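You operate a simulated robot arm through the tools that you are given. There is no shell and no other tool. Be economical: measure what you need, move in short steps, check, and stop when the job is done.

You run a simulated robot arm. Do the job below in one go: nothing can be reset, and whatever is moved stays where it is left.

JOB
Froth the milk warm and pour nearly all of it on the coffee in the large round mug.
Fine: heat switch to warm, press the key, wait till it stops; lid off, jug back on its base.
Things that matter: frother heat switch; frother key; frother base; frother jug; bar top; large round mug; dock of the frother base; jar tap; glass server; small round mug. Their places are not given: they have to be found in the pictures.

Only the result counts: the job must be done as asked and must still hold three seconds after the hand-in. Knocking over, shifting, dropping, spilling or breaking anything else fails it. Lids that push on must go on centred and level and be pressed home; caps that screw on are set level and turned clockwise until they are tight.

ROBOT AND FRAMES
A 6-joint arm with a two-finger parallel gripper, fixed in place. Base frame: the origin is at the foot of the arm, x ahead of it, y to its left, z up. Units: cm, rad, N and s.
With the tool pointing down near the work surface it reaches from about 46 to 88 cm from the base axis. Its first joint turns from -2.007 to 2.007 rad. Payload 4.2 kg.
The tool frame sits at the grasp point between the pads (the TCP): z along the fingers, y along the line on which they close. The tips reach 2.3 cm beyond it. The gripper opens to 9.4 cm. The fingers are 3.8 cm wide and 1 cm thick; the gripper's body (5.4 by 9.6 cm) begins 3.9 cm behind the TCP.
Orientation is that of the tool frame in the base frame, as [roll, pitch, yaw] about the fixed x, y, z axes, in that order (R = Rz(yaw) Ry(pitch) Rx(roll)). With the fingers straight down and closing along the base's y, the tool's x points along the base's -x, its y along +y and its z along -z.

CONTROLS
- The arm moves only by the tool apply_moves. Its argument "motion" is one flat list of numbers, 7 for each row, row after row: the closure in counts, from 0 (fully open) to 255 (shut), then the shift along the tool's x, y, z in units of 500 mm (1.0 is 500 mm), then the turn, a rotation vector about the tool's x, y, z in units of 90 degrees (1.0 is 90 degrees). In form: [claw, x, y, z, wx, wy, wz, claw, x, y, z, wx, wy, wz, ...]. A call has 1 to 20 rows; each row is the pose to reach, as a shift and turn from the pose commanded when the call began, along the tool's axes at that moment. A call with a number of a shift or a turn outside -1 to 1 is refused whole. A row lasts 0.2 s, in which the tool goes at most 5 cm and 0.15 rad; a call with a longer step from one row to the next is refused whole, and so is a gripper value outside its range. Where a pose cannot be reached the arm comes as near as it can. A force on the tool above 40 N (or 10 N above the force at the start of the call, whichever is more), or a blocked arm, ends the call early, and 0.2 s more pass. Each finger travels about 10.8 cm/s and halts on what it meets, pressing with about 42 N; the grip force reading is that of the motor and also rises with nothing between the fingers. The clock runs only during rows and for 0.2 s after the last one: add rows that repeat a pose to give the fingers time. The reply holds the time, the measured pose of the TCP, the force on the tool along the base axes, the opening and the grip force, in the units named above and with some noise.
- Cameras (640 x 400 px; columns grow to the right, rows downward): "scene" is fixed at [21.87, -65.06, 159.39]; the picture's right is [0.70, -0.71, 0.00], its down [-0.54, -0.53, -0.66] and it looks along [0.47, 0.46, -0.75] (base axes); focal length 278 px, centre (320, 200). "wrist" rides on the gripper at [-3.9, 0, -4.4] in the tool frame; the picture's right is [0.00, -1.00, 0.00], its down [0.97, 0.00, -0.24] and it looks along [0.24, 0.00, 0.97] (tool axes); focal length 218 px, centre (320, 200).
- grab_frame(camera): a new picture of that camera. No time passes.
- raise_lower(by): slides the trunk up (or, below 0, down) by that many cm; the arm rides with it, the base frame stays. It gives what a move gives, with no picture.
- point_at(camera, pixels): for up to 12 pixels [column, row] of the newest picture of that camera ("zoom" is the newest enlarged one), the place [x, y, z] in the base frame of the surface seen there, good to about 0.3 cm. No time passes.
- zoom(camera, box): a new picture of the part [left, top, right, bottom] of that camera's present view, enlarged. No time passes.
- job_done(): hands the job in; it is judged then, once.

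Work in short steps. Measure before you move; look again where a grasp or a placing could have gone wrong, and mend it. You have 80 turns and 54 pictures in all, those below and enlarged ones among them. Open the gripper and draw the arm clear of the work before you hand the job in, unless the task says otherwise; then end with one line.

The tools are called after ">>>" by a JSON object that holds its "api" and its "payload". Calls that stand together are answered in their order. apply_moves: Moves the arm, as the interface text tells. Its arguments: {"type":"object","properties":{"motion":{"type":"array","items":{"type":"number"}}},"required":["motion"]} The other tools are called the same way: raise_lower (by) slides the trunk up or down; grab_frame (camera) takes a picture; point_at (camera, pixels) gives the place of the surface under pixels of a picture; zoom (camera, box) takes an enlarged picture of a part of a camera's view; job_done () hands the job in.

At the start:

```text
time_s: 0.0
tcp_pos: [46.5, -38.45, 133.69]
tcp_rot: [-3.141, 0.001, -3.141]
contact_force: [0.3, -0.7, -0.3]
opening: 9.41
gripper_force: 0.0
trunk travel left (down, up): [-85.0, 14.0]
```

scene: 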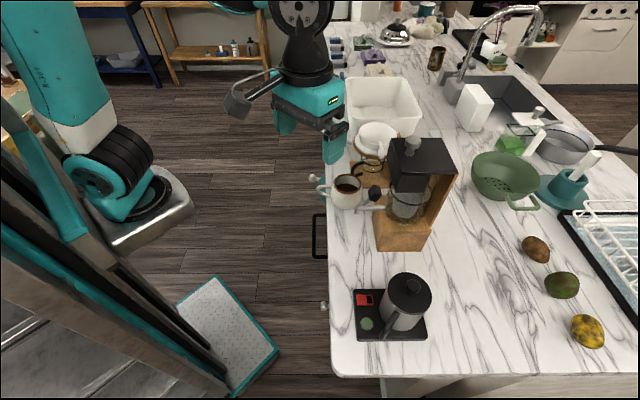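
wrist: 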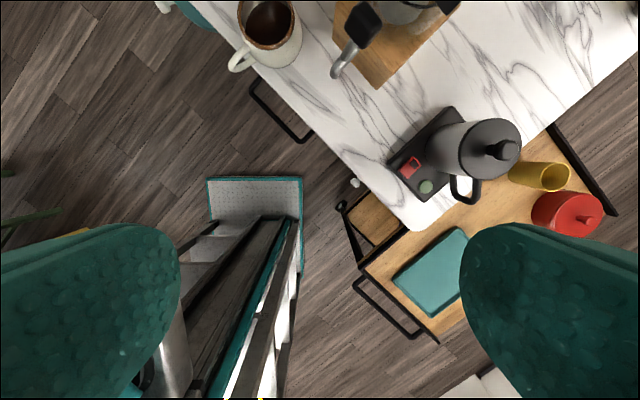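

The frother (jug around (405,300), heat switch red at (365,299), green key at (366,323)) and the mug with coffee at (347,190) need a closer look.

>>> {"api": "zoom", "payload": {"camera": "scene", "box": [340, 260, 450, 350]}}

>>> {"api": "zoom", "payload": {"camera": "scene", "box": [310, 110, 470, 260]}}

>>> {"api": "zoom", "payload": {"camera": "wrist", "box": [200, 0, 560, 225]}}

>>> {"api": "point_at", "payload": {"camera": "scene", "pixels": [[365, 299], [366, 323], [407, 282], [410, 290], [385, 330], [358, 338], [424, 337], [348, 183], [332, 202], [340, 300], [359, 290]]}}

>>> {"api": "point_at", "payload": {"camera": "wrist", "pixels": [[270, 20], [298, 20], [240, 62], [498, 150], [408, 167], [426, 187], [490, 180], [470, 200], [391, 162], [448, 110], [419, 203], [370, 60]]}}

```text
4.44 times, centred on (395, 305) of scene
```

zoom: 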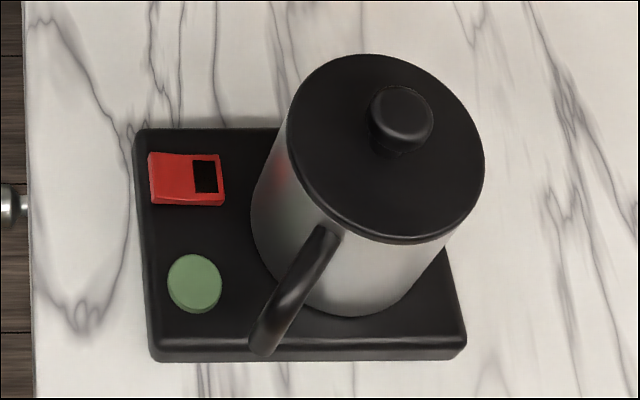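

```text
2.67 times, centred on (390, 185) of scene
```

zoom: 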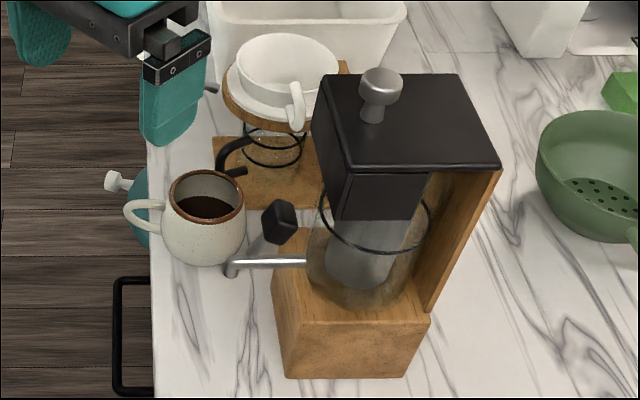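

```text
1.78 times, centred on (380, 112) of wrist
```

zoom: 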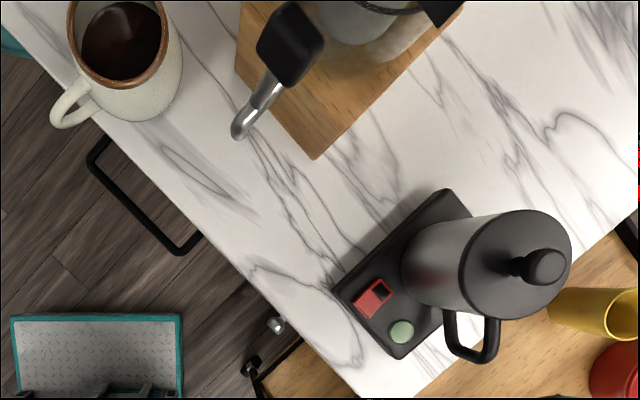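

```text
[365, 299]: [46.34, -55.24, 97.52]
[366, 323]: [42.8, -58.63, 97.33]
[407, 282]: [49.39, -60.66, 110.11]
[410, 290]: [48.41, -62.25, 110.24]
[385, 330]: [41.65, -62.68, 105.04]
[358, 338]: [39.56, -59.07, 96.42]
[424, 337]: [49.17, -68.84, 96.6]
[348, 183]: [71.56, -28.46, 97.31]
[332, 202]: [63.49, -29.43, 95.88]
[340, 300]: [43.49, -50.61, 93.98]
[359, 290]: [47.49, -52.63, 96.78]
```

```text
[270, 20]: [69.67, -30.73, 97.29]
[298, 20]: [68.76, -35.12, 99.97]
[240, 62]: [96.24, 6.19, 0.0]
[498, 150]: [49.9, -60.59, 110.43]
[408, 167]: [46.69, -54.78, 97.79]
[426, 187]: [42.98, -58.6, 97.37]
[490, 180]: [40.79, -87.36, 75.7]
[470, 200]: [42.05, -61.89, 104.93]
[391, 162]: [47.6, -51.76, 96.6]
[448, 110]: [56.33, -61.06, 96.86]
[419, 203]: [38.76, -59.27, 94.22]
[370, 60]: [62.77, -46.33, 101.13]
```

The mug holds coffee near (70,-31); the frother sits about 45° rotated with the switch at (46.5,-55,97.6) and key at (42.9,-58.6,97.3). I move above the frother, turned 45°, for a better look.

>>> {"api": "apply_moves", "payload": {"motion": [0, -0.0025, -0.0525, 0.024, 0, 0, 0.0625, 0, -0.005, -0.105, 0.048, 0, 0, 0.125, 0, -0.0075, -0.1575, 0.072, 0, 0, 0.1875, 0, -0.01, -0.21, 0.096, 0, 0, 0.25, 0, -0.0125, -0.2625, 0.12, 0, 0, 0.3125, 0, -0.015, -0.315, 0.144, 0, 0, 0.375, 0, -0.0175, -0.3675, 0.168, 0, 0, 0.4375, 0, -0.02, -0.42, 0.19, 0, 0, 0.5, 0, -0.02, -0.42, 0.19, 0, 0, 0.5]}}

>>> {"api": "grab_frame", "payload": {"camera": "wrist"}}

>>> {"api": "grab_frame", "payload": {"camera": "scene"}}

```text
time_s: 2.0
tcp_pos: [47.36, -59.52, 124.31]
tcp_rot: [-3.141, 0.0, 2.356]
contact_force: [0.6, -0.6, 0.7]
opening: 9.43
gripper_force: 0.0
trunk travel left (down, up): [-85.0, 14.0]
```

```text
48 pictures are left
```

wrist: 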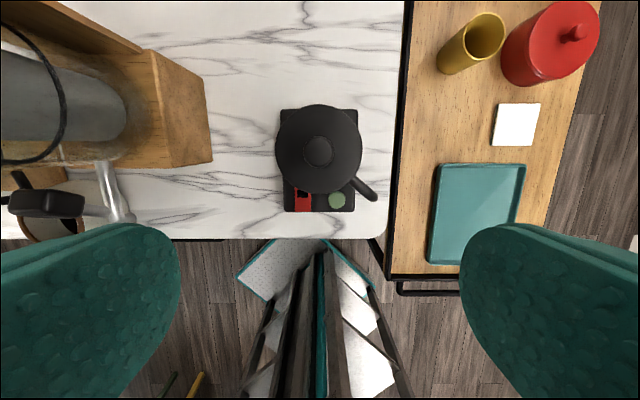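

```text
47 pictures are left
```

scene: 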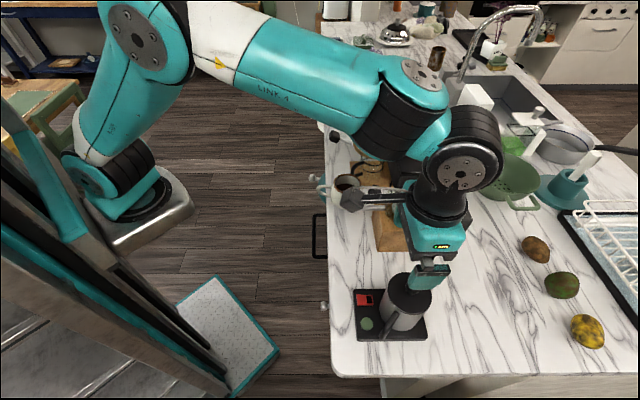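

The frother is in clear view: switch at (302,198), key at (337,200), lid knob at (318,150), handle tip (370,190). I zoom in and measure.

>>> {"api": "zoom", "payload": {"camera": "wrist", "box": [260, 90, 400, 230]}}

>>> {"api": "point_at", "payload": {"camera": "wrist", "pixels": [[302, 192], [302, 207], [337, 200], [318, 151], [318, 110], [277, 150], [360, 150], [318, 188], [370, 192], [361, 184], [286, 209], [353, 209]]}}

```text
2.86 times, centred on (330, 160) of wrist
```

zoom: 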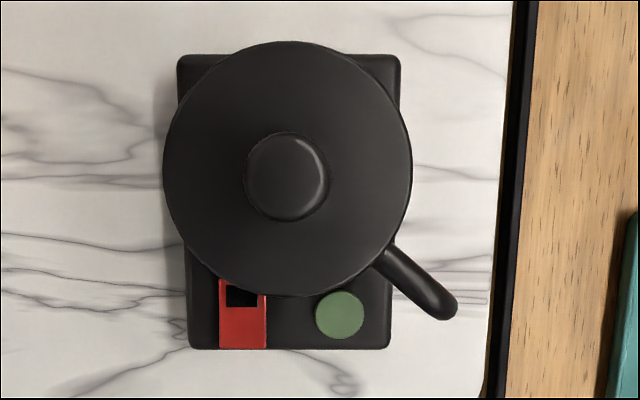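

```text
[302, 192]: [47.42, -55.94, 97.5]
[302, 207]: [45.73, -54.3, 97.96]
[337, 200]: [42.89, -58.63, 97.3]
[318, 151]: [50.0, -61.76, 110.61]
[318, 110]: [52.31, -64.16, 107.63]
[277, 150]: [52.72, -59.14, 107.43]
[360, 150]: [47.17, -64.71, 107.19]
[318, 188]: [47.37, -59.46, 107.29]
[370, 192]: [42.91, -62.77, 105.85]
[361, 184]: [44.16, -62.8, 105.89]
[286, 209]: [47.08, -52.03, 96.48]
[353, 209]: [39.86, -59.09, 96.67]
```

The lid top is at z≈107.4, its knob at (50,-61.8,110.6). I close the fingers, draw back toward the edge and tilt 45° to look closely at the switch and key.

>>> {"api": "apply_moves", "payload": {"motion": [255, 0.05, 0, 0, 0, -0.08, 0, 255, 0.1, 0, 0, 0, -0.16, 0, 255, 0.15, 0, 0, 0, -0.24, 0, 255, 0.208, 0, 0, 0, -0.32, 0, 255, 0.208, 0, 0.08, 0, -0.4, 0, 255, 0.208, 0, 0.16, 0, -0.48, 0, 255, 0.208, 0, 0.24, 0, -0.5, 0, 255, 0.208, 0, 0.32, 0, -0.5, 0, 255, 0.208, 0, 0.4, 0, -0.5, 0, 255, 0.208, 0, 0.414, 0, -0.5, 0]}}

>>> {"api": "grab_frame", "payload": {"camera": "wrist"}}

```text
time_s: 4.2
tcp_pos: [40.04, -52.24, 103.13]
tcp_rot: [-3.141, 0.785, 2.357]
contact_force: [-0.2, 0.0, 0.4]
opening: 0.02
gripper_force: 42.2
trunk travel left (down, up): [-85.0, 14.0]
```

```text
45 pictures are left
```

wrist: 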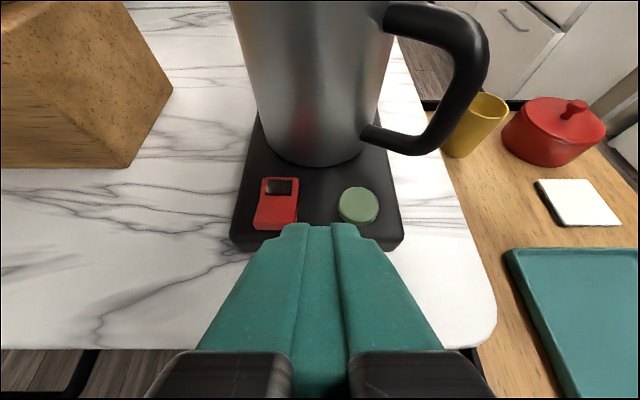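

>>> {"api": "zoom", "payload": {"camera": "wrist", "box": [235, 160, 335, 240]}}

>>> {"api": "point_at", "payload": {"camera": "wrist", "pixels": [[270, 186], [288, 186], [273, 196], [272, 213], [270, 226], [290, 199], [358, 205], [285, 155], [440, 145], [470, 60], [400, 15], [375, 135]]}}

```text
5.00 times, centred on (285, 200) of wrist
```

zoom: 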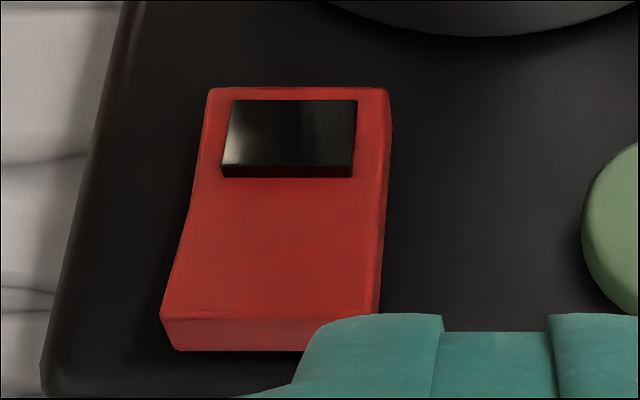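

```text
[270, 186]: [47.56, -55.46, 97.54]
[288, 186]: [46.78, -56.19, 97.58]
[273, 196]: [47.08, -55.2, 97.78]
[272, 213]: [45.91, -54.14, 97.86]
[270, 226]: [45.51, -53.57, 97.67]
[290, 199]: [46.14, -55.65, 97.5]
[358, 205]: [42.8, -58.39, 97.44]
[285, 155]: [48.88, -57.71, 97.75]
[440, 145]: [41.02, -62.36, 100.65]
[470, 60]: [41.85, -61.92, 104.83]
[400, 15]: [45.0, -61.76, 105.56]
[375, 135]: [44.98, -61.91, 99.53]
```

The switch is a red rocker with a black pad at its jug-side end, whose near end (272,213) stands higher; that end must likely be pressed. I hover the closed tips over the near end.

>>> {"api": "apply_moves", "payload": {"motion": [255, -0.026, 0.027, 0.037, 0, 0, 0, 255, -0.0517, 0.054, 0.0743, 0, 0, 0, 255, -0.0517, 0.054, 0.0743, 0, 0, 0]}}

>>> {"api": "zoom", "payload": {"camera": "wrist", "box": [220, 140, 420, 265]}}

>>> {"api": "zoom", "payload": {"camera": "scene", "box": [330, 250, 450, 350]}}

```text
time_s: 5.0
tcp_pos: [44.98, -53.52, 102.35]
tcp_rot: [-3.14, 0.787, 2.356]
contact_force: [-0.1, 0.1, -0.8]
opening: 0.0
gripper_force: 42.5
trunk travel left (down, up): [-85.0, 14.0]
```

```text
3.20 times, centred on (320, 202) of wrist
```

zoom: 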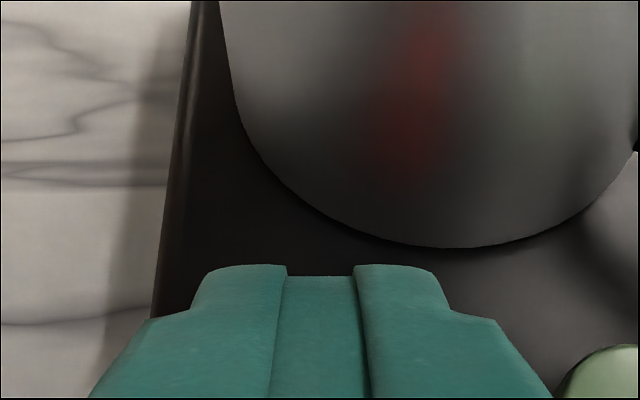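

```text
4.00 times, centred on (390, 300) of scene
```

zoom: 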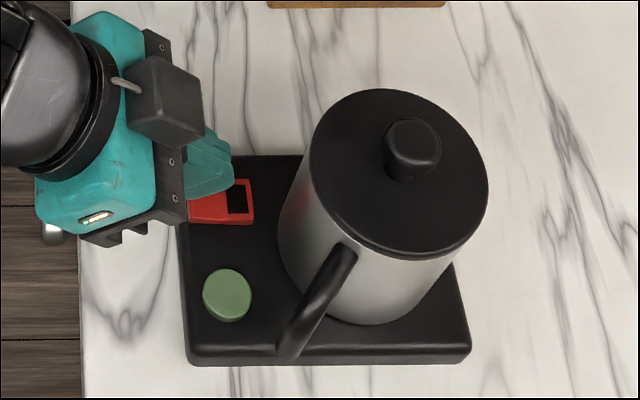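

The tips sit over the near end of the rocker. I press straight down slowly, 1.7 cm.

>>> {"api": "apply_moves", "payload": {"motion": [255, 0.0057, 0, 0.0057, 0, 0, 0, 255, 0.0113, 0, 0.0113, 0, 0, 0, 255, 0.017, 0, 0.017, 0, 0, 0, 255, 0.0205, 0, 0.0205, 0, 0, 0, 255, 0.024, 0, 0.024, 0, 0, 0, 255, 0.024, 0, 0.024, 0, 0, 0]}}

>>> {"api": "zoom", "payload": {"camera": "scene", "box": [330, 250, 450, 350]}}

```text
time_s: 6.4
tcp_pos: [45.02, -53.37, 100.87]
tcp_rot: [-3.141, 0.785, 2.356]
contact_force: [0.4, 0.6, 0.0]
opening: 0.0
gripper_force: 42.2
trunk travel left (down, up): [-85.0, 14.0]
```

```text
4.00 times, centred on (390, 300) of scene
```

zoom: 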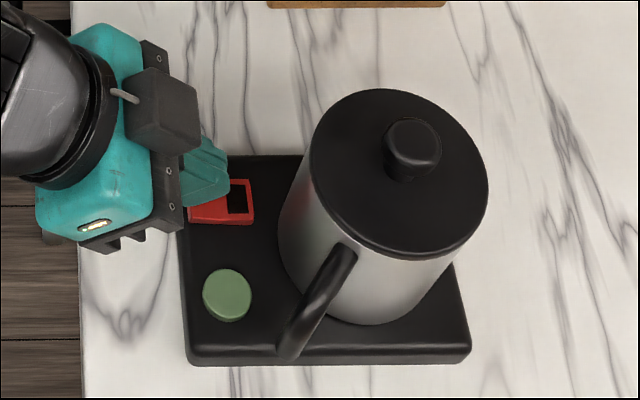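

No contact yet; I continue down in small steps.

>>> {"api": "apply_moves", "payload": {"motion": [255, 0.0028, 0, 0.0028, 0, 0, 0, 255, 0.0057, 0, 0.0057, 0, 0, 0, 255, 0.0085, 0, 0.0085, 0, 0, 0, 255, 0.0113, 0, 0.0113, 0, 0, 0, 255, 0.0113, 0, 0.0113, 0, 0, 0]}}

>>> {"api": "zoom", "payload": {"camera": "scene", "box": [330, 250, 450, 350]}}

```text
time_s: 7.6
tcp_pos: [45.17, -53.49, 100.41]
tcp_rot: [-3.14, 0.79, 2.357]
contact_force: [-5.9, 3.8, 24.4]
opening: 0.0
gripper_force: 42.0
trunk travel left (down, up): [-85.0, 14.0]
```

```text
4.00 times, centred on (390, 300) of scene
```

zoom: 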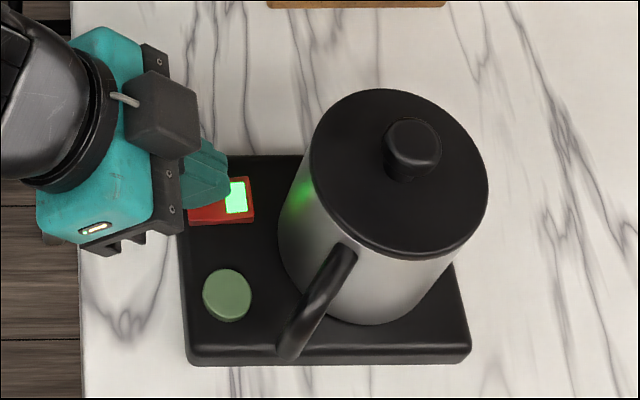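

The black window lit green: heat is on warm. I lift, shift to above the green key's near part (clear of the handle) and check.

>>> {"api": "apply_moves", "payload": {"motion": [255, -0.0177, 0, -0.0177, 0, 0, 0, 255, -0.0354, 0, -0.0354, 0, 0, 0, 255, -0.043, -0.048, -0.028, 0, 0, 0, 255, -0.0507, -0.0958, -0.0201, 0, 0, 0, 255, -0.0323, -0.0958, -0.0017, 0, 0, 0, 255, -0.0323, -0.0958, -0.0017, 0, 0, 0]}}

>>> {"api": "zoom", "payload": {"camera": "scene", "box": [330, 250, 450, 350]}}

```text
time_s: 9.0
tcp_pos: [42.6, -57.52, 101.11]
tcp_rot: [3.141, 0.786, 2.356]
contact_force: [0.2, -0.7, 0.1]
opening: 0.0
gripper_force: 42.7
trunk travel left (down, up): [-85.0, 14.0]
```

```text
4.00 times, centred on (390, 300) of scene
```

zoom: 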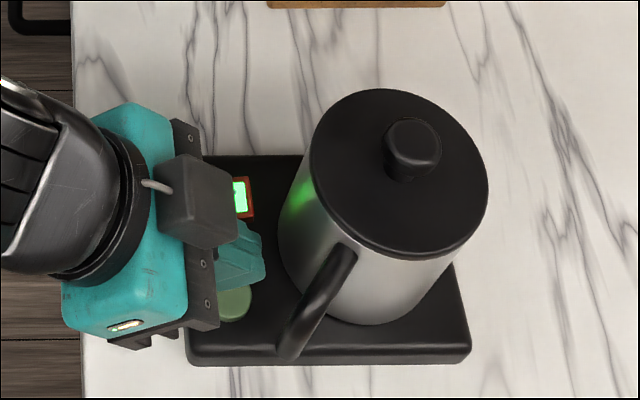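

Tips over the key with the handle clear. I press down gradually.

>>> {"api": "apply_moves", "payload": {"motion": [255, 0.0042, 0, 0.0042, 0, 0, 0, 255, 0.0085, 0, 0.0085, 0, 0, 0, 255, 0.0113, 0, 0.0113, 0, 0, 0, 255, 0.0141, 0, 0.0141, 0, 0, 0, 255, 0.0165, 0, 0.0165, 0, 0, 0, 255, 0.0165, 0, 0.0165, 0, 0, 0]}}

>>> {"api": "zoom", "payload": {"camera": "scene", "box": [330, 250, 450, 350]}}

```text
time_s: 10.4
tcp_pos: [42.61, -57.53, 100.24]
tcp_rot: [-3.14, 0.785, 2.355]
contact_force: [1.5, 0.1, 1.8]
opening: 0.01
gripper_force: 41.8
trunk travel left (down, up): [-85.0, 14.0]
```

```text
4.00 times, centred on (390, 300) of scene
```

zoom: 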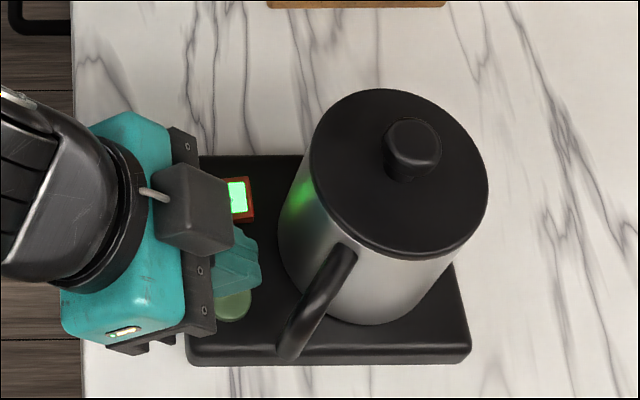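

Barely any force yet; I push a bit further.

>>> {"api": "apply_moves", "payload": {"motion": [255, 0.0028, 0, 0.0028, 0, 0, 0, 255, 0.0057, 0, 0.0057, 0, 0, 0, 255, 0.0085, 0, 0.0085, 0, 0, 0, 255, 0.0085, 0, 0.0085, 0, 0, 0]}}

>>> {"api": "zoom", "payload": {"camera": "scene", "box": [330, 250, 450, 350]}}

```text
time_s: 11.4
tcp_pos: [42.63, -57.49, 99.72]
tcp_rot: [3.141, 0.786, 2.357]
contact_force: [-1.2, 5.6, 17.1]
opening: 0.01
gripper_force: 41.8
trunk travel left (down, up): [-85.0, 14.0]
```

```text
4.00 times, centred on (390, 300) of scene
```

zoom: 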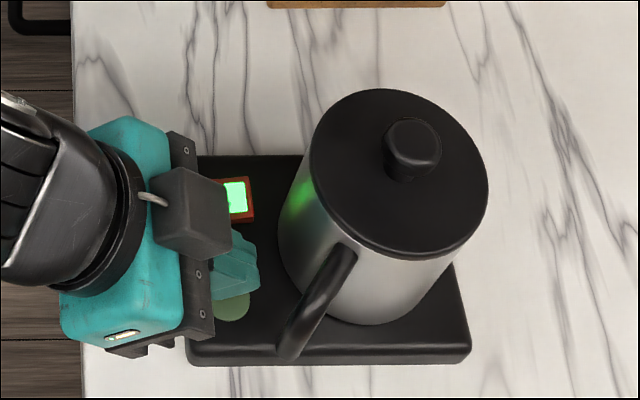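

The key appears pressed flush (17 N). I lift away to see its state.

>>> {"api": "apply_moves", "payload": {"motion": [255, -0.02, 0, -0.02, 0, 0, 0, 255, -0.05, 0, -0.07, 0, 0, 0, 255, -0.08, 0, -0.12, 0, 0, 0, 255, -0.1, 0, -0.18, 0, 0, 0]}}

>>> {"api": "grab_frame", "payload": {"camera": "wrist"}}

>>> {"api": "zoom", "payload": {"camera": "scene", "box": [330, 250, 450, 350]}}

```text
time_s: 12.4
tcp_pos: [40.77, -55.52, 109.49]
tcp_rot: [3.141, 0.783, 2.357]
contact_force: [0.1, -0.8, -0.2]
opening: 0.02
gripper_force: 41.7
trunk travel left (down, up): [-85.0, 14.0]
```

```text
36 pictures are left
```

wrist: 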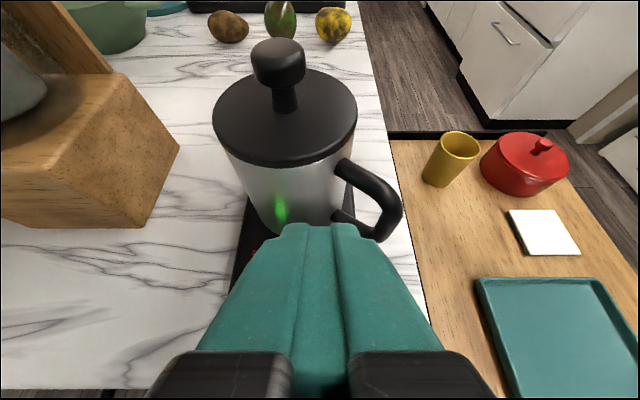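

```text
4.00 times, centred on (390, 300) of scene
```

zoom: 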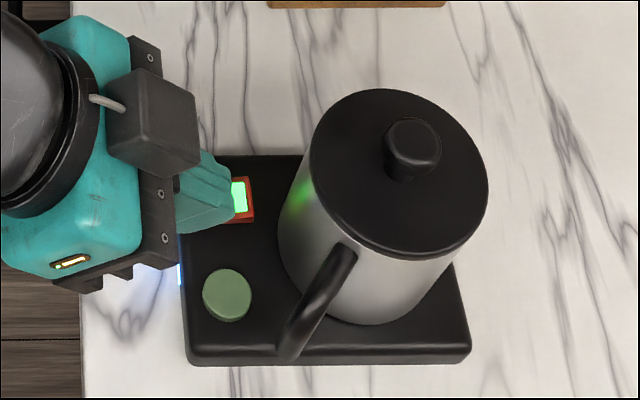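

A blue-white running light now shows on the base's front edge at (180,275): the frother is running. Meanwhile I raise and level the hand, then survey the mug area.

>>> {"api": "apply_moves", "payload": {"motion": [255, -0.047, 0, -0.047, 0, 0.08, 0, 255, -0.094, 0, -0.094, 0, 0.16, 0, 255, -0.141, 0, -0.141, 0, 0.25, 0, 255, -0.188, 0, -0.188, 0, 0.33, 0, 255, -0.236, 0, -0.236, 0, 0.42, 0, 255, -0.283, 0, -0.283, 0, 0.5, 0, 0, -0.283, 0, -0.283, 0, 0.5, 0]}}

>>> {"api": "apply_moves", "payload": {"motion": [0, -0.07, 0.07, 0, 0, 0, 0, 0, -0.14, 0.14, 0, 0, 0, 0, 0, -0.14, 0.23, 0, 0, 0, 0, 0, -0.14, 0.32, 0, 0, 0, 0, 0, -0.14, 0.41, 0, 0, 0, 0, 0, -0.14, 0.5, 0, 0, 0, 0, 0, -0.14, 0.58, 0, 0, 0, 0]}}

>>> {"api": "grab_frame", "payload": {"camera": "wrist"}}

>>> {"api": "zoom", "payload": {"camera": "scene", "box": [330, 250, 450, 350]}}

```text
time_s: 14.0
tcp_pos: [40.41, -55.25, 129.35]
tcp_rot: [3.14, 0.0, 2.356]
contact_force: [-0.5, -0.3, 0.6]
opening: 8.15
gripper_force: 0.0
trunk travel left (down, up): [-85.0, 14.0]
```

```text
time_s: 15.6
tcp_pos: [65.96, -39.46, 129.4]
tcp_rot: [-3.141, 0.0, 2.356]
contact_force: [-0.1, -0.4, 0.0]
opening: 9.39
gripper_force: 0.0
trunk travel left (down, up): [-85.0, 14.0]
```

```text
34 pictures are left
```

wrist: 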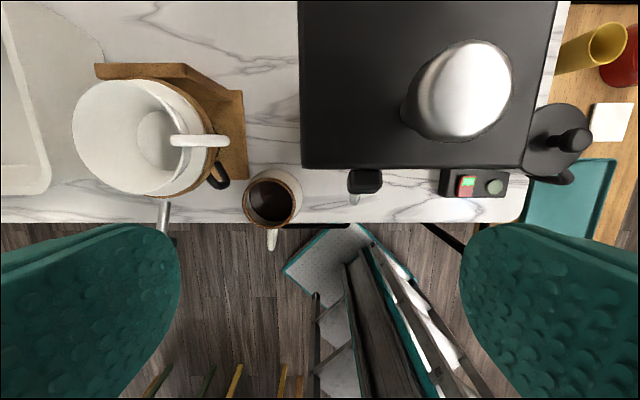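

```text
4.00 times, centred on (390, 300) of scene
```

zoom: 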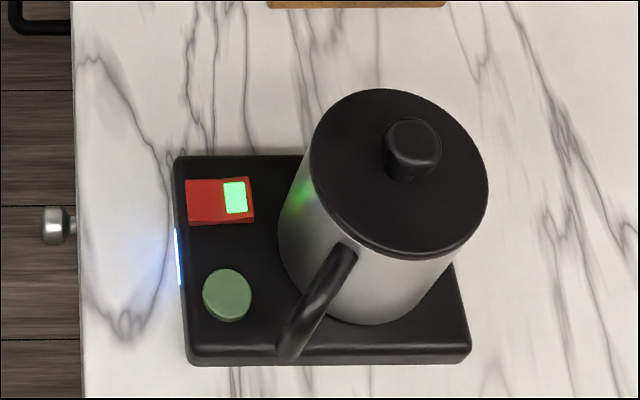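

The light is still on. One mug with coffee is at (272,200); I check the rest of the scene for another (small) mug.

>>> {"api": "zoom", "payload": {"camera": "scene", "box": [320, 0, 560, 150]}}

>>> {"api": "zoom", "payload": {"camera": "wrist", "box": [40, 40, 400, 265]}}

>>> {"api": "point_at", "payload": {"camera": "wrist", "pixels": [[270, 205], [244, 203], [301, 200], [271, 172], [272, 228], [272, 245], [365, 182], [90, 140], [150, 85], [190, 140], [355, 203], [230, 175]]}}

```text
2.67 times, centred on (440, 75) of scene
```

zoom: 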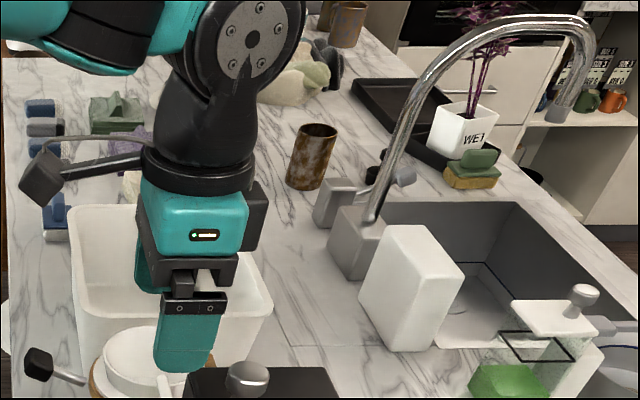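

```text
1.78 times, centred on (220, 152) of wrist
```

zoom: 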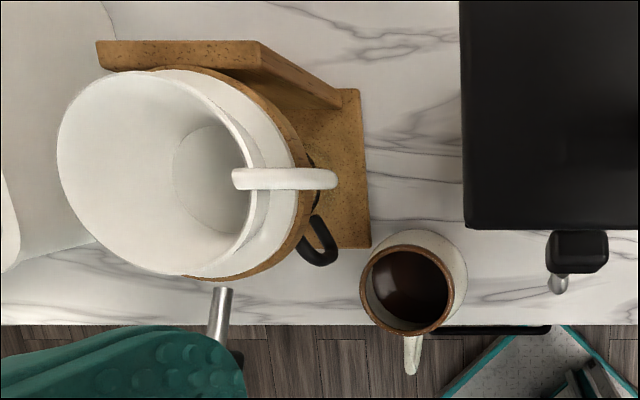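

```text
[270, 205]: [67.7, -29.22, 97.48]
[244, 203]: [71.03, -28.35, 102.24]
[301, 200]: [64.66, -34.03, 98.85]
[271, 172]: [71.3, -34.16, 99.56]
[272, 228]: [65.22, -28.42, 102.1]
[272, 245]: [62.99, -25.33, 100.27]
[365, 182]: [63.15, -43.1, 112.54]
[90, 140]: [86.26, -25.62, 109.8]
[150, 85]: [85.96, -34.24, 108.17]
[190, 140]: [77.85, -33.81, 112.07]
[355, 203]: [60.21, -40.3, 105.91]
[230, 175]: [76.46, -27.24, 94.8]
```

Only one coffee mug stands on the bar (rim centre ≈(68,-31,102)). I refresh the scene picture to see whether the light went out, and measure the free bar space left of the frother for the lid.

>>> {"api": "grab_frame", "payload": {"camera": "scene"}}

>>> {"api": "point_at", "payload": {"camera": "scene", "pixels": [[360, 270], [345, 265], [375, 270], [378, 251], [428, 248], [430, 234], [380, 210], [332, 275], [400, 262], [440, 290], [442, 310], [455, 275]]}}

```text
30 pictures are left
```

scene: 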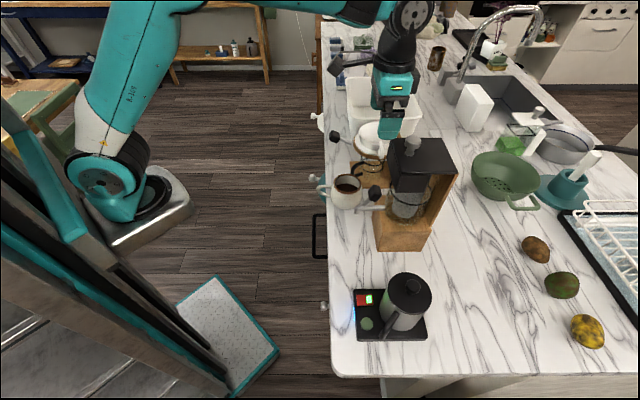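

```text
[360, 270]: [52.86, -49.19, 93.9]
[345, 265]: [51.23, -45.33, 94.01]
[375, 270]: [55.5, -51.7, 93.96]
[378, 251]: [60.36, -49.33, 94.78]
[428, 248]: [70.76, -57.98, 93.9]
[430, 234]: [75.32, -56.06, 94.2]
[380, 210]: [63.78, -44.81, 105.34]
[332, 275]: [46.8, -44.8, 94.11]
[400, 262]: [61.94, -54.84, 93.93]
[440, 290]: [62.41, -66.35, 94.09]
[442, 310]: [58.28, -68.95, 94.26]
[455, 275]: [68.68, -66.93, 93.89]
```

The blue running light still glows at (352,300). I return toward the frother above the jug lid, along the path that was free, and use the time.

>>> {"api": "apply_moves", "payload": {"motion": [0, 0, -0.09, 0, 0, 0, 0, 0, 0, -0.18, 0, 0, 0, 0, 0, 0, -0.27, 0, 0, 0, 0, 0, 0, -0.36, 0, 0, 0, 0, 0, 0, -0.45, 0, 0, 0, 0, 0, -0.045, -0.541, 0, 0, 0, 0, 0, -0.089, -0.541, 0.02, 0, 0, 0, 0, -0.089, -0.541, 0.1, 0, 0, 0, 0, -0.089, -0.541, 0.14, 0, 0, 0, 0, -0.089, -0.541, 0.14, 0, 0, 0, 0, -0.089, -0.541, 0.14, 0, 0, 0, 0, -0.089, -0.541, 0.14, 0, 0, 0, 0, -0.089, -0.541, 0.14, 0, 0, 0, 0, -0.089, -0.541, 0.14, 0, 0, 0, 0, -0.089, -0.541, 0.14, 0, 0, 0]}}

>>> {"api": "grab_frame", "payload": {"camera": "wrist"}}

>>> {"api": "point_at", "payload": {"camera": "wrist", "pixels": [[318, 150], [308, 150], [328, 150], [318, 140], [318, 160]]}}

```text
refused: row 6 steps farther than a row can; nothing moved
```

```text
29 pictures are left
```

wrist: 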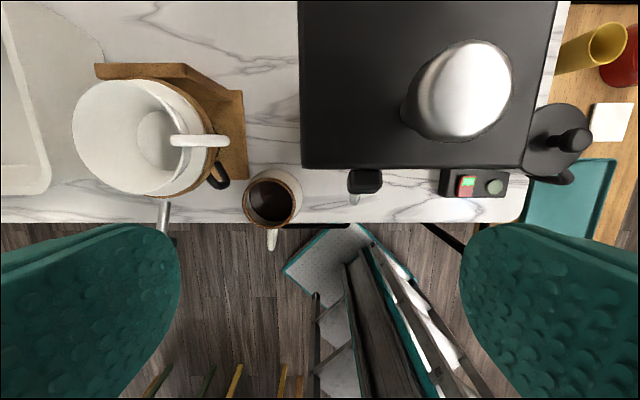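

```text
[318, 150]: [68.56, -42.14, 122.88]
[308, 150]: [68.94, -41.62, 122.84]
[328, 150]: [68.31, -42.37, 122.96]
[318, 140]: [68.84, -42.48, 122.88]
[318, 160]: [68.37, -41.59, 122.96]
```

One row was too long; nothing moved. The tower top is at z≈122.9. I resend with smaller steps.

>>> {"api": "apply_moves", "payload": {"motion": [0, 0, -0.09, 0, 0, 0, 0, 0, 0, -0.18, 0, 0, 0, 0, 0, 0, -0.27, 0, 0, 0, 0, 0, 0, -0.36, 0, 0, 0, 0, 0, 0, -0.45, 0, 0, 0, 0, 0, -0.03, -0.52, 0, 0, 0, 0, 0, -0.089, -0.541, 0.02, 0, 0, 0, 0, -0.089, -0.541, 0.1, 0, 0, 0, 0, -0.089, -0.541, 0.14, 0, 0, 0, 0, -0.089, -0.541, 0.14, 0, 0, 0, 0, -0.089, -0.541, 0.14, 0, 0, 0, 0, -0.089, -0.541, 0.14, 0, 0, 0, 0, -0.089, -0.541, 0.14, 0, 0, 0, 0, -0.089, -0.541, 0.14, 0, 0, 0, 0, -0.089, -0.541, 0.14, 0, 0, 0]}}

>>> {"api": "grab_frame", "payload": {"camera": "wrist"}}

>>> {"api": "zoom", "payload": {"camera": "scene", "box": [330, 250, 450, 350]}}

```text
time_s: 18.8
tcp_pos: [49.76, -62.02, 122.43]
tcp_rot: [-3.142, 0.002, 2.356]
contact_force: [-0.4, -0.3, 0.0]
opening: 9.38
gripper_force: 0.1
trunk travel left (down, up): [-85.0, 14.0]
```

```text
28 pictures are left
```

wrist: 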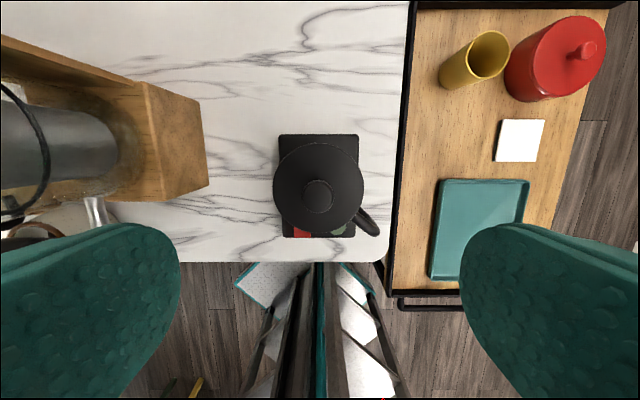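

```text
4.00 times, centred on (390, 300) of scene
```

zoom: 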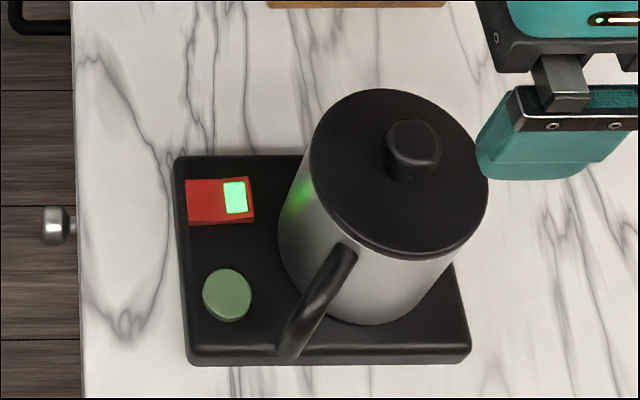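

The running light is out, frothing stopped (heat still warm). I measure the knob at (318,196) before gripping it.

>>> {"api": "point_at", "payload": {"camera": "wrist", "pixels": [[318, 196], [306, 196], [330, 196], [318, 184], [318, 208], [340, 180], [318, 230], [280, 190], [360, 190]]}}

```text
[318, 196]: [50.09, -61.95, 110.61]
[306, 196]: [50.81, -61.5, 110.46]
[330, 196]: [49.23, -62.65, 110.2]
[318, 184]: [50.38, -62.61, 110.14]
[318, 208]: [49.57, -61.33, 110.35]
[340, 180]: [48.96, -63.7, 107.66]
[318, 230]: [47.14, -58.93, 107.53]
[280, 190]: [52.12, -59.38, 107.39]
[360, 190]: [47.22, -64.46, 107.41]
```

Knob centre is (50.0,-61.9), top 110.6, lid top 107.5. I descend to TCP z≈110.3 and close on the knob.

>>> {"api": "apply_moves", "payload": {"motion": [0, -0.0017, 0.005, 0.08, 0, 0, 0, 0, -0.0017, 0.005, 0.16, 0, 0, 0, 0, -0.0017, 0.005, 0.22, 0, 0, 0, 0, -0.0017, 0.005, 0.241, 0, 0, 0, 0, -0.0017, 0.005, 0.241, 0, 0, 0, 255, -0.0017, 0.005, 0.241, 0, 0, 0, 255, -0.0017, 0.005, 0.241, 0, 0, 0, 255, -0.0017, 0.005, 0.241, 0, 0, 0, 255, -0.0017, 0.005, 0.241, 0, 0, 0]}}

>>> {"api": "zoom", "payload": {"camera": "scene", "box": [330, 250, 450, 350]}}

```text
time_s: 20.8
tcp_pos: [50.25, -61.87, 110.5]
tcp_rot: [-3.14, -0.001, 2.354]
contact_force: [-1.7, -0.6, 0.3]
opening: 2.46
gripper_force: 42.3
trunk travel left (down, up): [-85.0, 14.0]
```

```text
4.00 times, centred on (390, 300) of scene
```

zoom: 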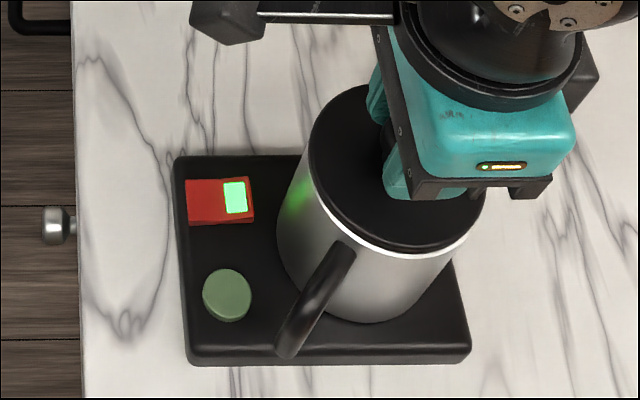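

The knob is held at 2.46 cm opening; a bright gap shows under the lid. I lift straight up slowly.

>>> {"api": "apply_moves", "payload": {"motion": [255, 0, 0, -0.01, 0, 0, 0, 255, 0, 0, -0.02, 0, 0, 0, 255, 0, 0, -0.04, 0, 0, 0, 255, 0, 0, -0.08, 0, 0, 0, 255, 0, 0, -0.14, 0, 0, 0, 255, 0, 0, -0.2, 0, 0, 0, 255, 0, 0, -0.2, 0, 0, 0]}}

>>> {"api": "grab_frame", "payload": {"camera": "scene"}}

```text
time_s: 22.4
tcp_pos: [50.18, -62.14, 120.34]
tcp_rot: [3.141, 0.0, 2.356]
contact_force: [0.5, 0.0, 0.6]
opening: 0.0
gripper_force: 41.7
trunk travel left (down, up): [-85.0, 14.0]
```

```text
25 pictures are left
```

scene: 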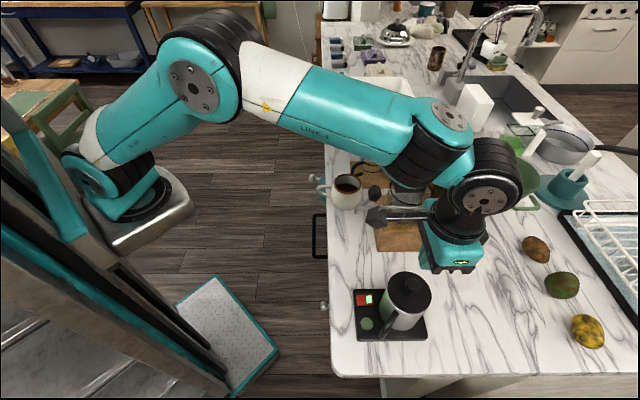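

The knob slipped out (opening 0). I check how the lid now sits.

>>> {"api": "zoom", "payload": {"camera": "scene", "box": [350, 250, 460, 350]}}

>>> {"api": "grab_frame", "payload": {"camera": "wrist"}}

>>> {"api": "point_at", "payload": {"camera": "scene", "pixels": [[412, 285], [395, 285], [425, 298], [410, 302], [405, 276]]}}

```text
4.00 times, centred on (405, 300) of scene
```

zoom: 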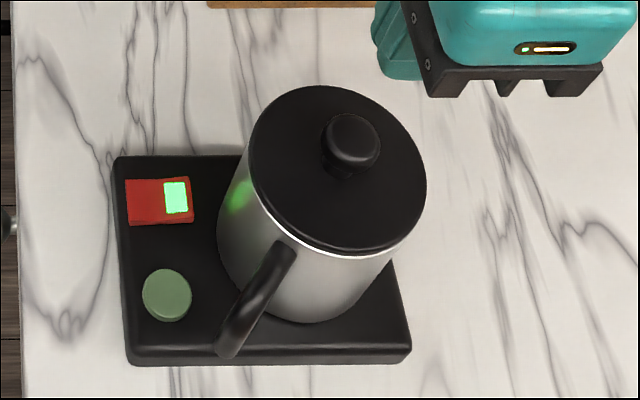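

```text
23 pictures are left
```

wrist: 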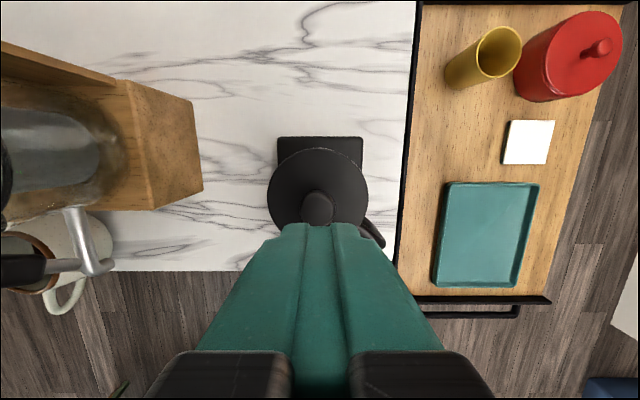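

```text
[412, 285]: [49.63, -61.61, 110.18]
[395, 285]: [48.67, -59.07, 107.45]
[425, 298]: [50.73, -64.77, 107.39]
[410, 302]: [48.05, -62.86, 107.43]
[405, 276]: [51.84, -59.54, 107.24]
```

The lid is loosened but still on. I open, go lower (tips just at the lid top, z≈107.5) and grip again.

>>> {"api": "apply_moves", "payload": {"motion": [0, 0.005, 0.002, 0, 0, 0, 0, 0, 0.005, 0.002, 0.0, 0, 0, 0, 0, 0.005, 0.002, 0.06, 0, 0, 0, 0, 0.005, 0.002, 0.12, 0, 0, 0, 0, 0.005, 0.002, 0.18, 0, 0, 0, 0, 0.005, 0.002, 0.208, 0, 0, 0, 0, 0.005, 0.002, 0.216, 0, 0, 0, 0, 0.005, 0.002, 0.216, 0, 0, 0, 255, 0.005, 0.002, 0.216, 0, 0, 0, 255, 0.005, 0.002, 0.216, 0, 0, 0, 255, 0.005, 0.002, 0.216, 0, 0, 0, 255, 0.005, 0.002, 0.216, 0, 0, 0, 255, 0.005, 0.002, 0.216, 0, 0, 0]}}

>>> {"api": "zoom", "payload": {"camera": "scene", "box": [350, 250, 460, 350]}}

```text
time_s: 25.2
tcp_pos: [50.3, -61.64, 109.78]
tcp_rot: [-3.141, 0.002, 2.359]
contact_force: [6.8, 4.3, 12.7]
opening: 5.42
gripper_force: 41.7
trunk travel left (down, up): [-85.0, 14.0]
```

```text
4.00 times, centred on (405, 300) of scene
```

zoom: 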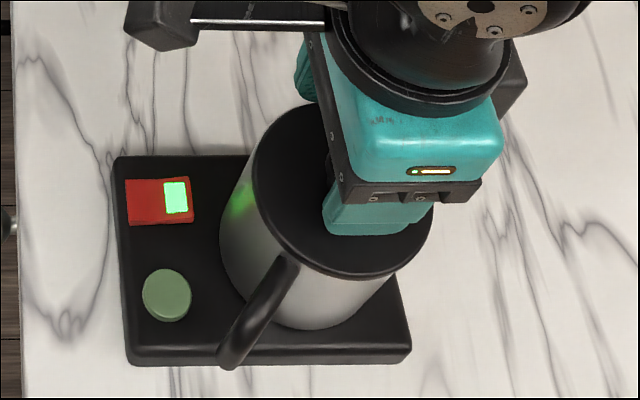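

Opening stopped at 5.42: a finger tip caught the lid's rim. I open, rise and look at the lid and jug.

>>> {"api": "apply_moves", "payload": {"motion": [0, 0, 0, 0, 0, 0, 0, 0, 0, 0, 0, 0, 0, 0, 0, 0, 0, 0, 0, 0, 0, 0, 0, 0, -0.05, 0, 0, 0, 0, 0, 0, -0.1, 0, 0, 0, 0, 0, 0, -0.18, 0, 0, 0, 0, 0, 0, -0.18, 0, 0, 0]}}

>>> {"api": "grab_frame", "payload": {"camera": "wrist"}}

>>> {"api": "zoom", "payload": {"camera": "scene", "box": [350, 250, 460, 350]}}

>>> {"api": "point_at", "payload": {"camera": "wrist", "pixels": [[318, 205], [318, 195], [318, 215], [308, 205], [328, 205], [318, 165], [285, 200], [355, 200], [290, 230], [345, 235]]}}

```text
time_s: 26.8
tcp_pos: [50.12, -61.79, 118.95]
tcp_rot: [3.141, 0.001, 2.356]
contact_force: [0.2, -0.6, -0.2]
opening: 9.42
gripper_force: 0.0
trunk travel left (down, up): [-85.0, 14.0]
```

```text
21 pictures are left
```

wrist: 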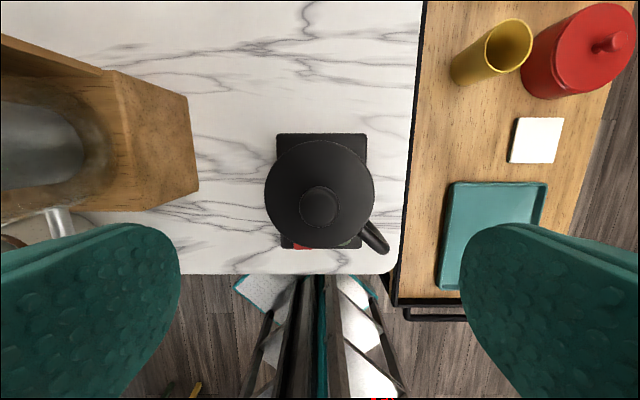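

```text
4.00 times, centred on (405, 300) of scene
```

zoom: 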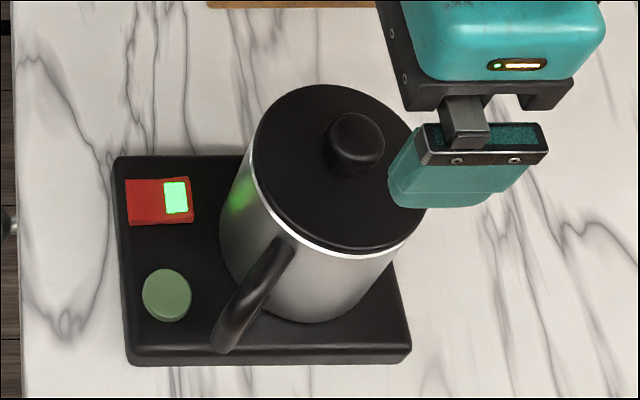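

```text
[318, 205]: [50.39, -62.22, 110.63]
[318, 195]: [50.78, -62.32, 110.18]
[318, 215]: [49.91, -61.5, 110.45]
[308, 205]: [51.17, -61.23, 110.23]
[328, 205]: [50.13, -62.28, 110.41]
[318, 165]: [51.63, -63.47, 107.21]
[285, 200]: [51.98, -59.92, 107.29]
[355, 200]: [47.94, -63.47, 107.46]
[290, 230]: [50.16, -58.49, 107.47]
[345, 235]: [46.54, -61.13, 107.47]
```

The lid is free but still on; knob now at (50.4,-62.0). I pre-close to about 4.4 cm so the tips stay inside the lid's rim, descend and grip.

>>> {"api": "apply_moves", "payload": {"motion": [135, -0.007, 0.001, 0, 0, 0, 0, 135, -0.007, 0.001, 0.0, 0, 0, 0, 135, -0.007, 0.001, 0.06, 0, 0, 0, 135, -0.007, 0.001, 0.12, 0, 0, 0, 135, -0.007, 0.001, 0.165, 0, 0, 0, 135, -0.007, 0.001, 0.175, 0, 0, 0, 135, -0.007, 0.001, 0.184, 0, 0, 0, 135, -0.007, 0.001, 0.184, 0, 0, 0]}}

>>> {"api": "apply_moves", "payload": {"motion": [255, 0, 0, 0, 0, 0, 0, 255, 0, 0, 0, 0, 0, 0, 255, 0, 0, 0, 0, 0, 0]}}

>>> {"api": "apply_moves", "payload": {"motion": [255, 0, 0, -0.004, 0, 0, 0, 255, 0, 0, -0.01, 0, 0, 0, 255, 0, 0, -0.02, 0, 0, 0, 255, 0, 0, -0.03, 0, 0, 0]}}

>>> {"api": "zoom", "payload": {"camera": "scene", "box": [350, 250, 460, 350]}}

```text
time_s: 28.6
tcp_pos: [50.36, -61.89, 109.66]
tcp_rot: [-3.141, 0.003, 2.356]
contact_force: [-3.0, 1.8, 16.9]
opening: 4.44
gripper_force: 0.0
trunk travel left (down, up): [-85.0, 14.0]
```

```text
time_s: 29.4
tcp_pos: [50.44, -62.03, 109.79]
tcp_rot: [-3.139, 0.006, 2.358]
contact_force: [1.2, -5.2, 28.9]
opening: 2.42
gripper_force: 41.6
trunk travel left (down, up): [-85.0, 14.0]
```

```text
time_s: 30.4
tcp_pos: [50.32, -61.96, 110.89]
tcp_rot: [-3.14, -0.001, 2.356]
contact_force: [-0.3, -0.8, -1.0]
opening: 2.41
gripper_force: 42.2
trunk travel left (down, up): [-85.0, 14.0]
```

```text
4.00 times, centred on (405, 300) of scene
```

zoom: 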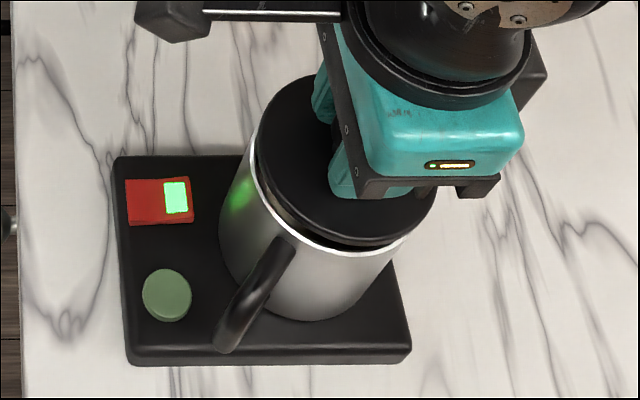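

The lid rises with the grip held at 2.41. I continue lifting 8 cm.

>>> {"api": "apply_moves", "payload": {"motion": [255, 0, 0, -0.02, 0, 0, 0, 255, 0, 0, -0.04, 0, 0, 0, 255, 0, 0, -0.07, 0, 0, 0, 255, 0, 0, -0.11, 0, 0, 0, 255, 0, 0, -0.16, 0, 0, 0, 255, 0, 0, -0.16, 0, 0, 0]}}

>>> {"api": "grab_frame", "payload": {"camera": "wrist"}}

```text
time_s: 31.8
tcp_pos: [50.54, -61.85, 118.64]
tcp_rot: [-3.141, 0.002, 2.356]
contact_force: [-0.4, -0.6, 0.0]
opening: 2.42
gripper_force: 41.7
trunk travel left (down, up): [-85.0, 14.0]
```

```text
18 pictures are left
```

wrist: 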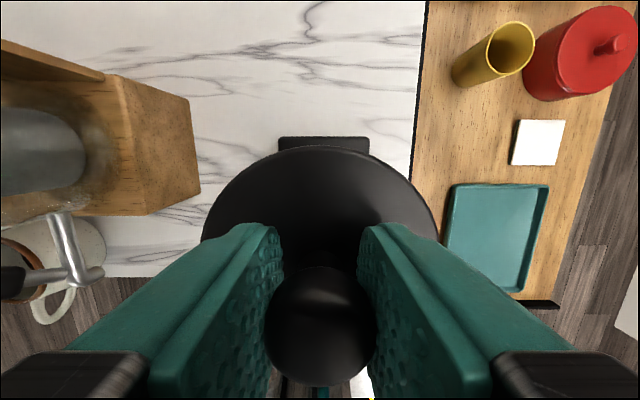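

The lid is securely held. I carry it to above (51.3,-49.0) and lower to just above the bar.

>>> {"api": "apply_moves", "payload": {"motion": [255, 0.034, 0.0385, 0, 0, 0, 0, 255, 0.068, 0.077, 0, 0, 0, 0, 255, 0.103, 0.1155, 0, 0, 0, 0, 255, 0.137, 0.154, 0, 0, 0, 0, 255, 0.171, 0.1925, 0, 0, 0, 0, 255, 0.171, 0.1925, 0.08, 0, 0, 0, 255, 0.171, 0.1925, 0.16, 0, 0, 0, 255, 0.171, 0.1925, 0.24, 0, 0, 0, 255, 0.171, 0.1925, 0.32, 0, 0, 0, 255, 0.171, 0.1925, 0.38, 0, 0, 0, 255, 0.171, 0.1925, 0.38, 0, 0, 0]}}

>>> {"api": "grab_frame", "payload": {"camera": "scene"}}

```text
time_s: 34.2
tcp_pos: [51.24, -49.11, 99.88]
tcp_rot: [-3.141, 0.0, 2.356]
contact_force: [0.5, 0.0, -0.4]
opening: 2.43
gripper_force: 41.9
trunk travel left (down, up): [-85.0, 14.0]
```

```text
17 pictures are left
```

scene: 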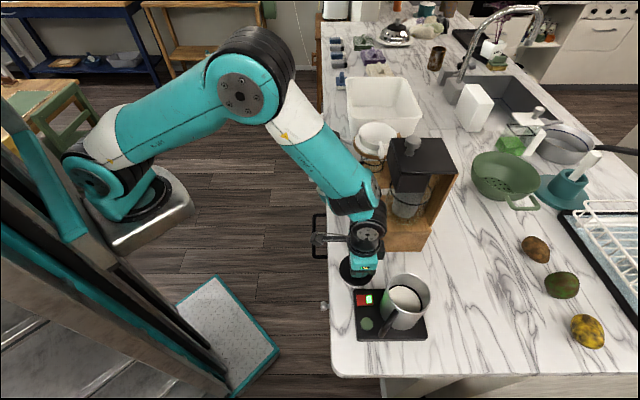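

The jug is open with frothed milk inside. I lower the lid in small steps till it touches.

>>> {"api": "apply_moves", "payload": {"motion": [255, 0, 0, 0.012, 0, 0, 0, 255, 0, 0, 0.022, 0, 0, 0, 255, 0, 0, 0.028, 0, 0, 0, 255, 0, 0, 0.034, 0, 0, 0, 255, 0, 0, 0.04, 0, 0, 0]}}

```text
time_s: 35.4
tcp_pos: [51.26, -49.08, 97.89]
tcp_rot: [3.141, 0.001, 2.356]
contact_force: [-1.0, -0.8, -0.6]
opening: 2.41
gripper_force: 41.5
trunk travel left (down, up): [-85.0, 14.0]
```

>>> {"api": "apply_moves", "payload": {"motion": [255, 0, 0, 0.004, 0, 0, 0, 255, 0, 0, 0.008, 0, 0, 0, 255, 0, 0, 0.012, 0, 0, 0, 255, 0, 0, 0.016, 0, 0, 0]}}

>>> {"api": "zoom", "payload": {"camera": "scene", "box": [320, 220, 440, 320]}}

```text
time_s: 36.4
tcp_pos: [51.26, -49.37, 97.45]
tcp_rot: [-3.141, 0.004, 2.355]
contact_force: [-4.9, 4.6, 33.6]
opening: 2.39
gripper_force: 42.0
trunk travel left (down, up): [-85.0, 14.0]
```

```text
4.00 times, centred on (380, 270) of scene
```

zoom: 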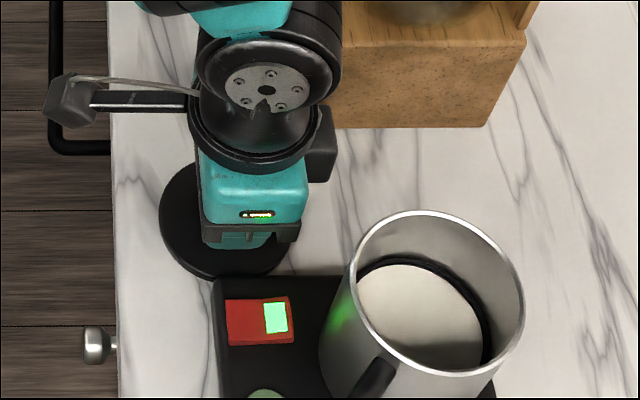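

The lid rests on the bar (33 N). I ease off, open only to 4.4 cm (base edge is near), and lift away.

>>> {"api": "apply_moves", "payload": {"motion": [255, 0, 0, -0.008, 0, 0, 0, 135, 0, 0, -0.008, 0, 0, 0, 135, 0, 0, -0.008, 0, 0, 0, 135, 0, 0, -0.06, 0, 0, 0, 135, 0, 0, -0.15, 0, 0, 0, 135, 0, 0, -0.24, 0, 0, 0, 135, 0, 0, -0.33, 0, 0, 0, 135, 0, 0, -0.4, 0, 0, 0]}}

>>> {"api": "grab_frame", "payload": {"camera": "wrist"}}

>>> {"api": "point_at", "payload": {"camera": "wrist", "pixels": [[320, 200], [400, 200], [420, 220]]}}

```text
time_s: 38.2
tcp_pos: [51.12, -48.84, 117.08]
tcp_rot: [3.141, 0.0, 2.355]
contact_force: [-0.2, 0.1, 0.2]
opening: 4.45
gripper_force: 0.0
trunk travel left (down, up): [-85.0, 14.0]
```

```text
15 pictures are left
```

wrist: 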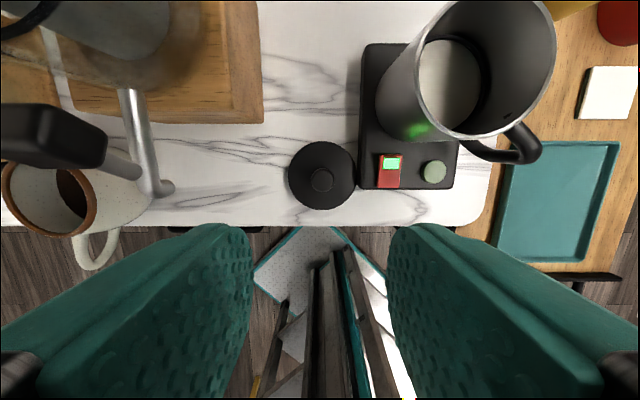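

```text
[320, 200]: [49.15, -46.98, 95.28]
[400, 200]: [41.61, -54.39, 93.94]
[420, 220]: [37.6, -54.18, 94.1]
```

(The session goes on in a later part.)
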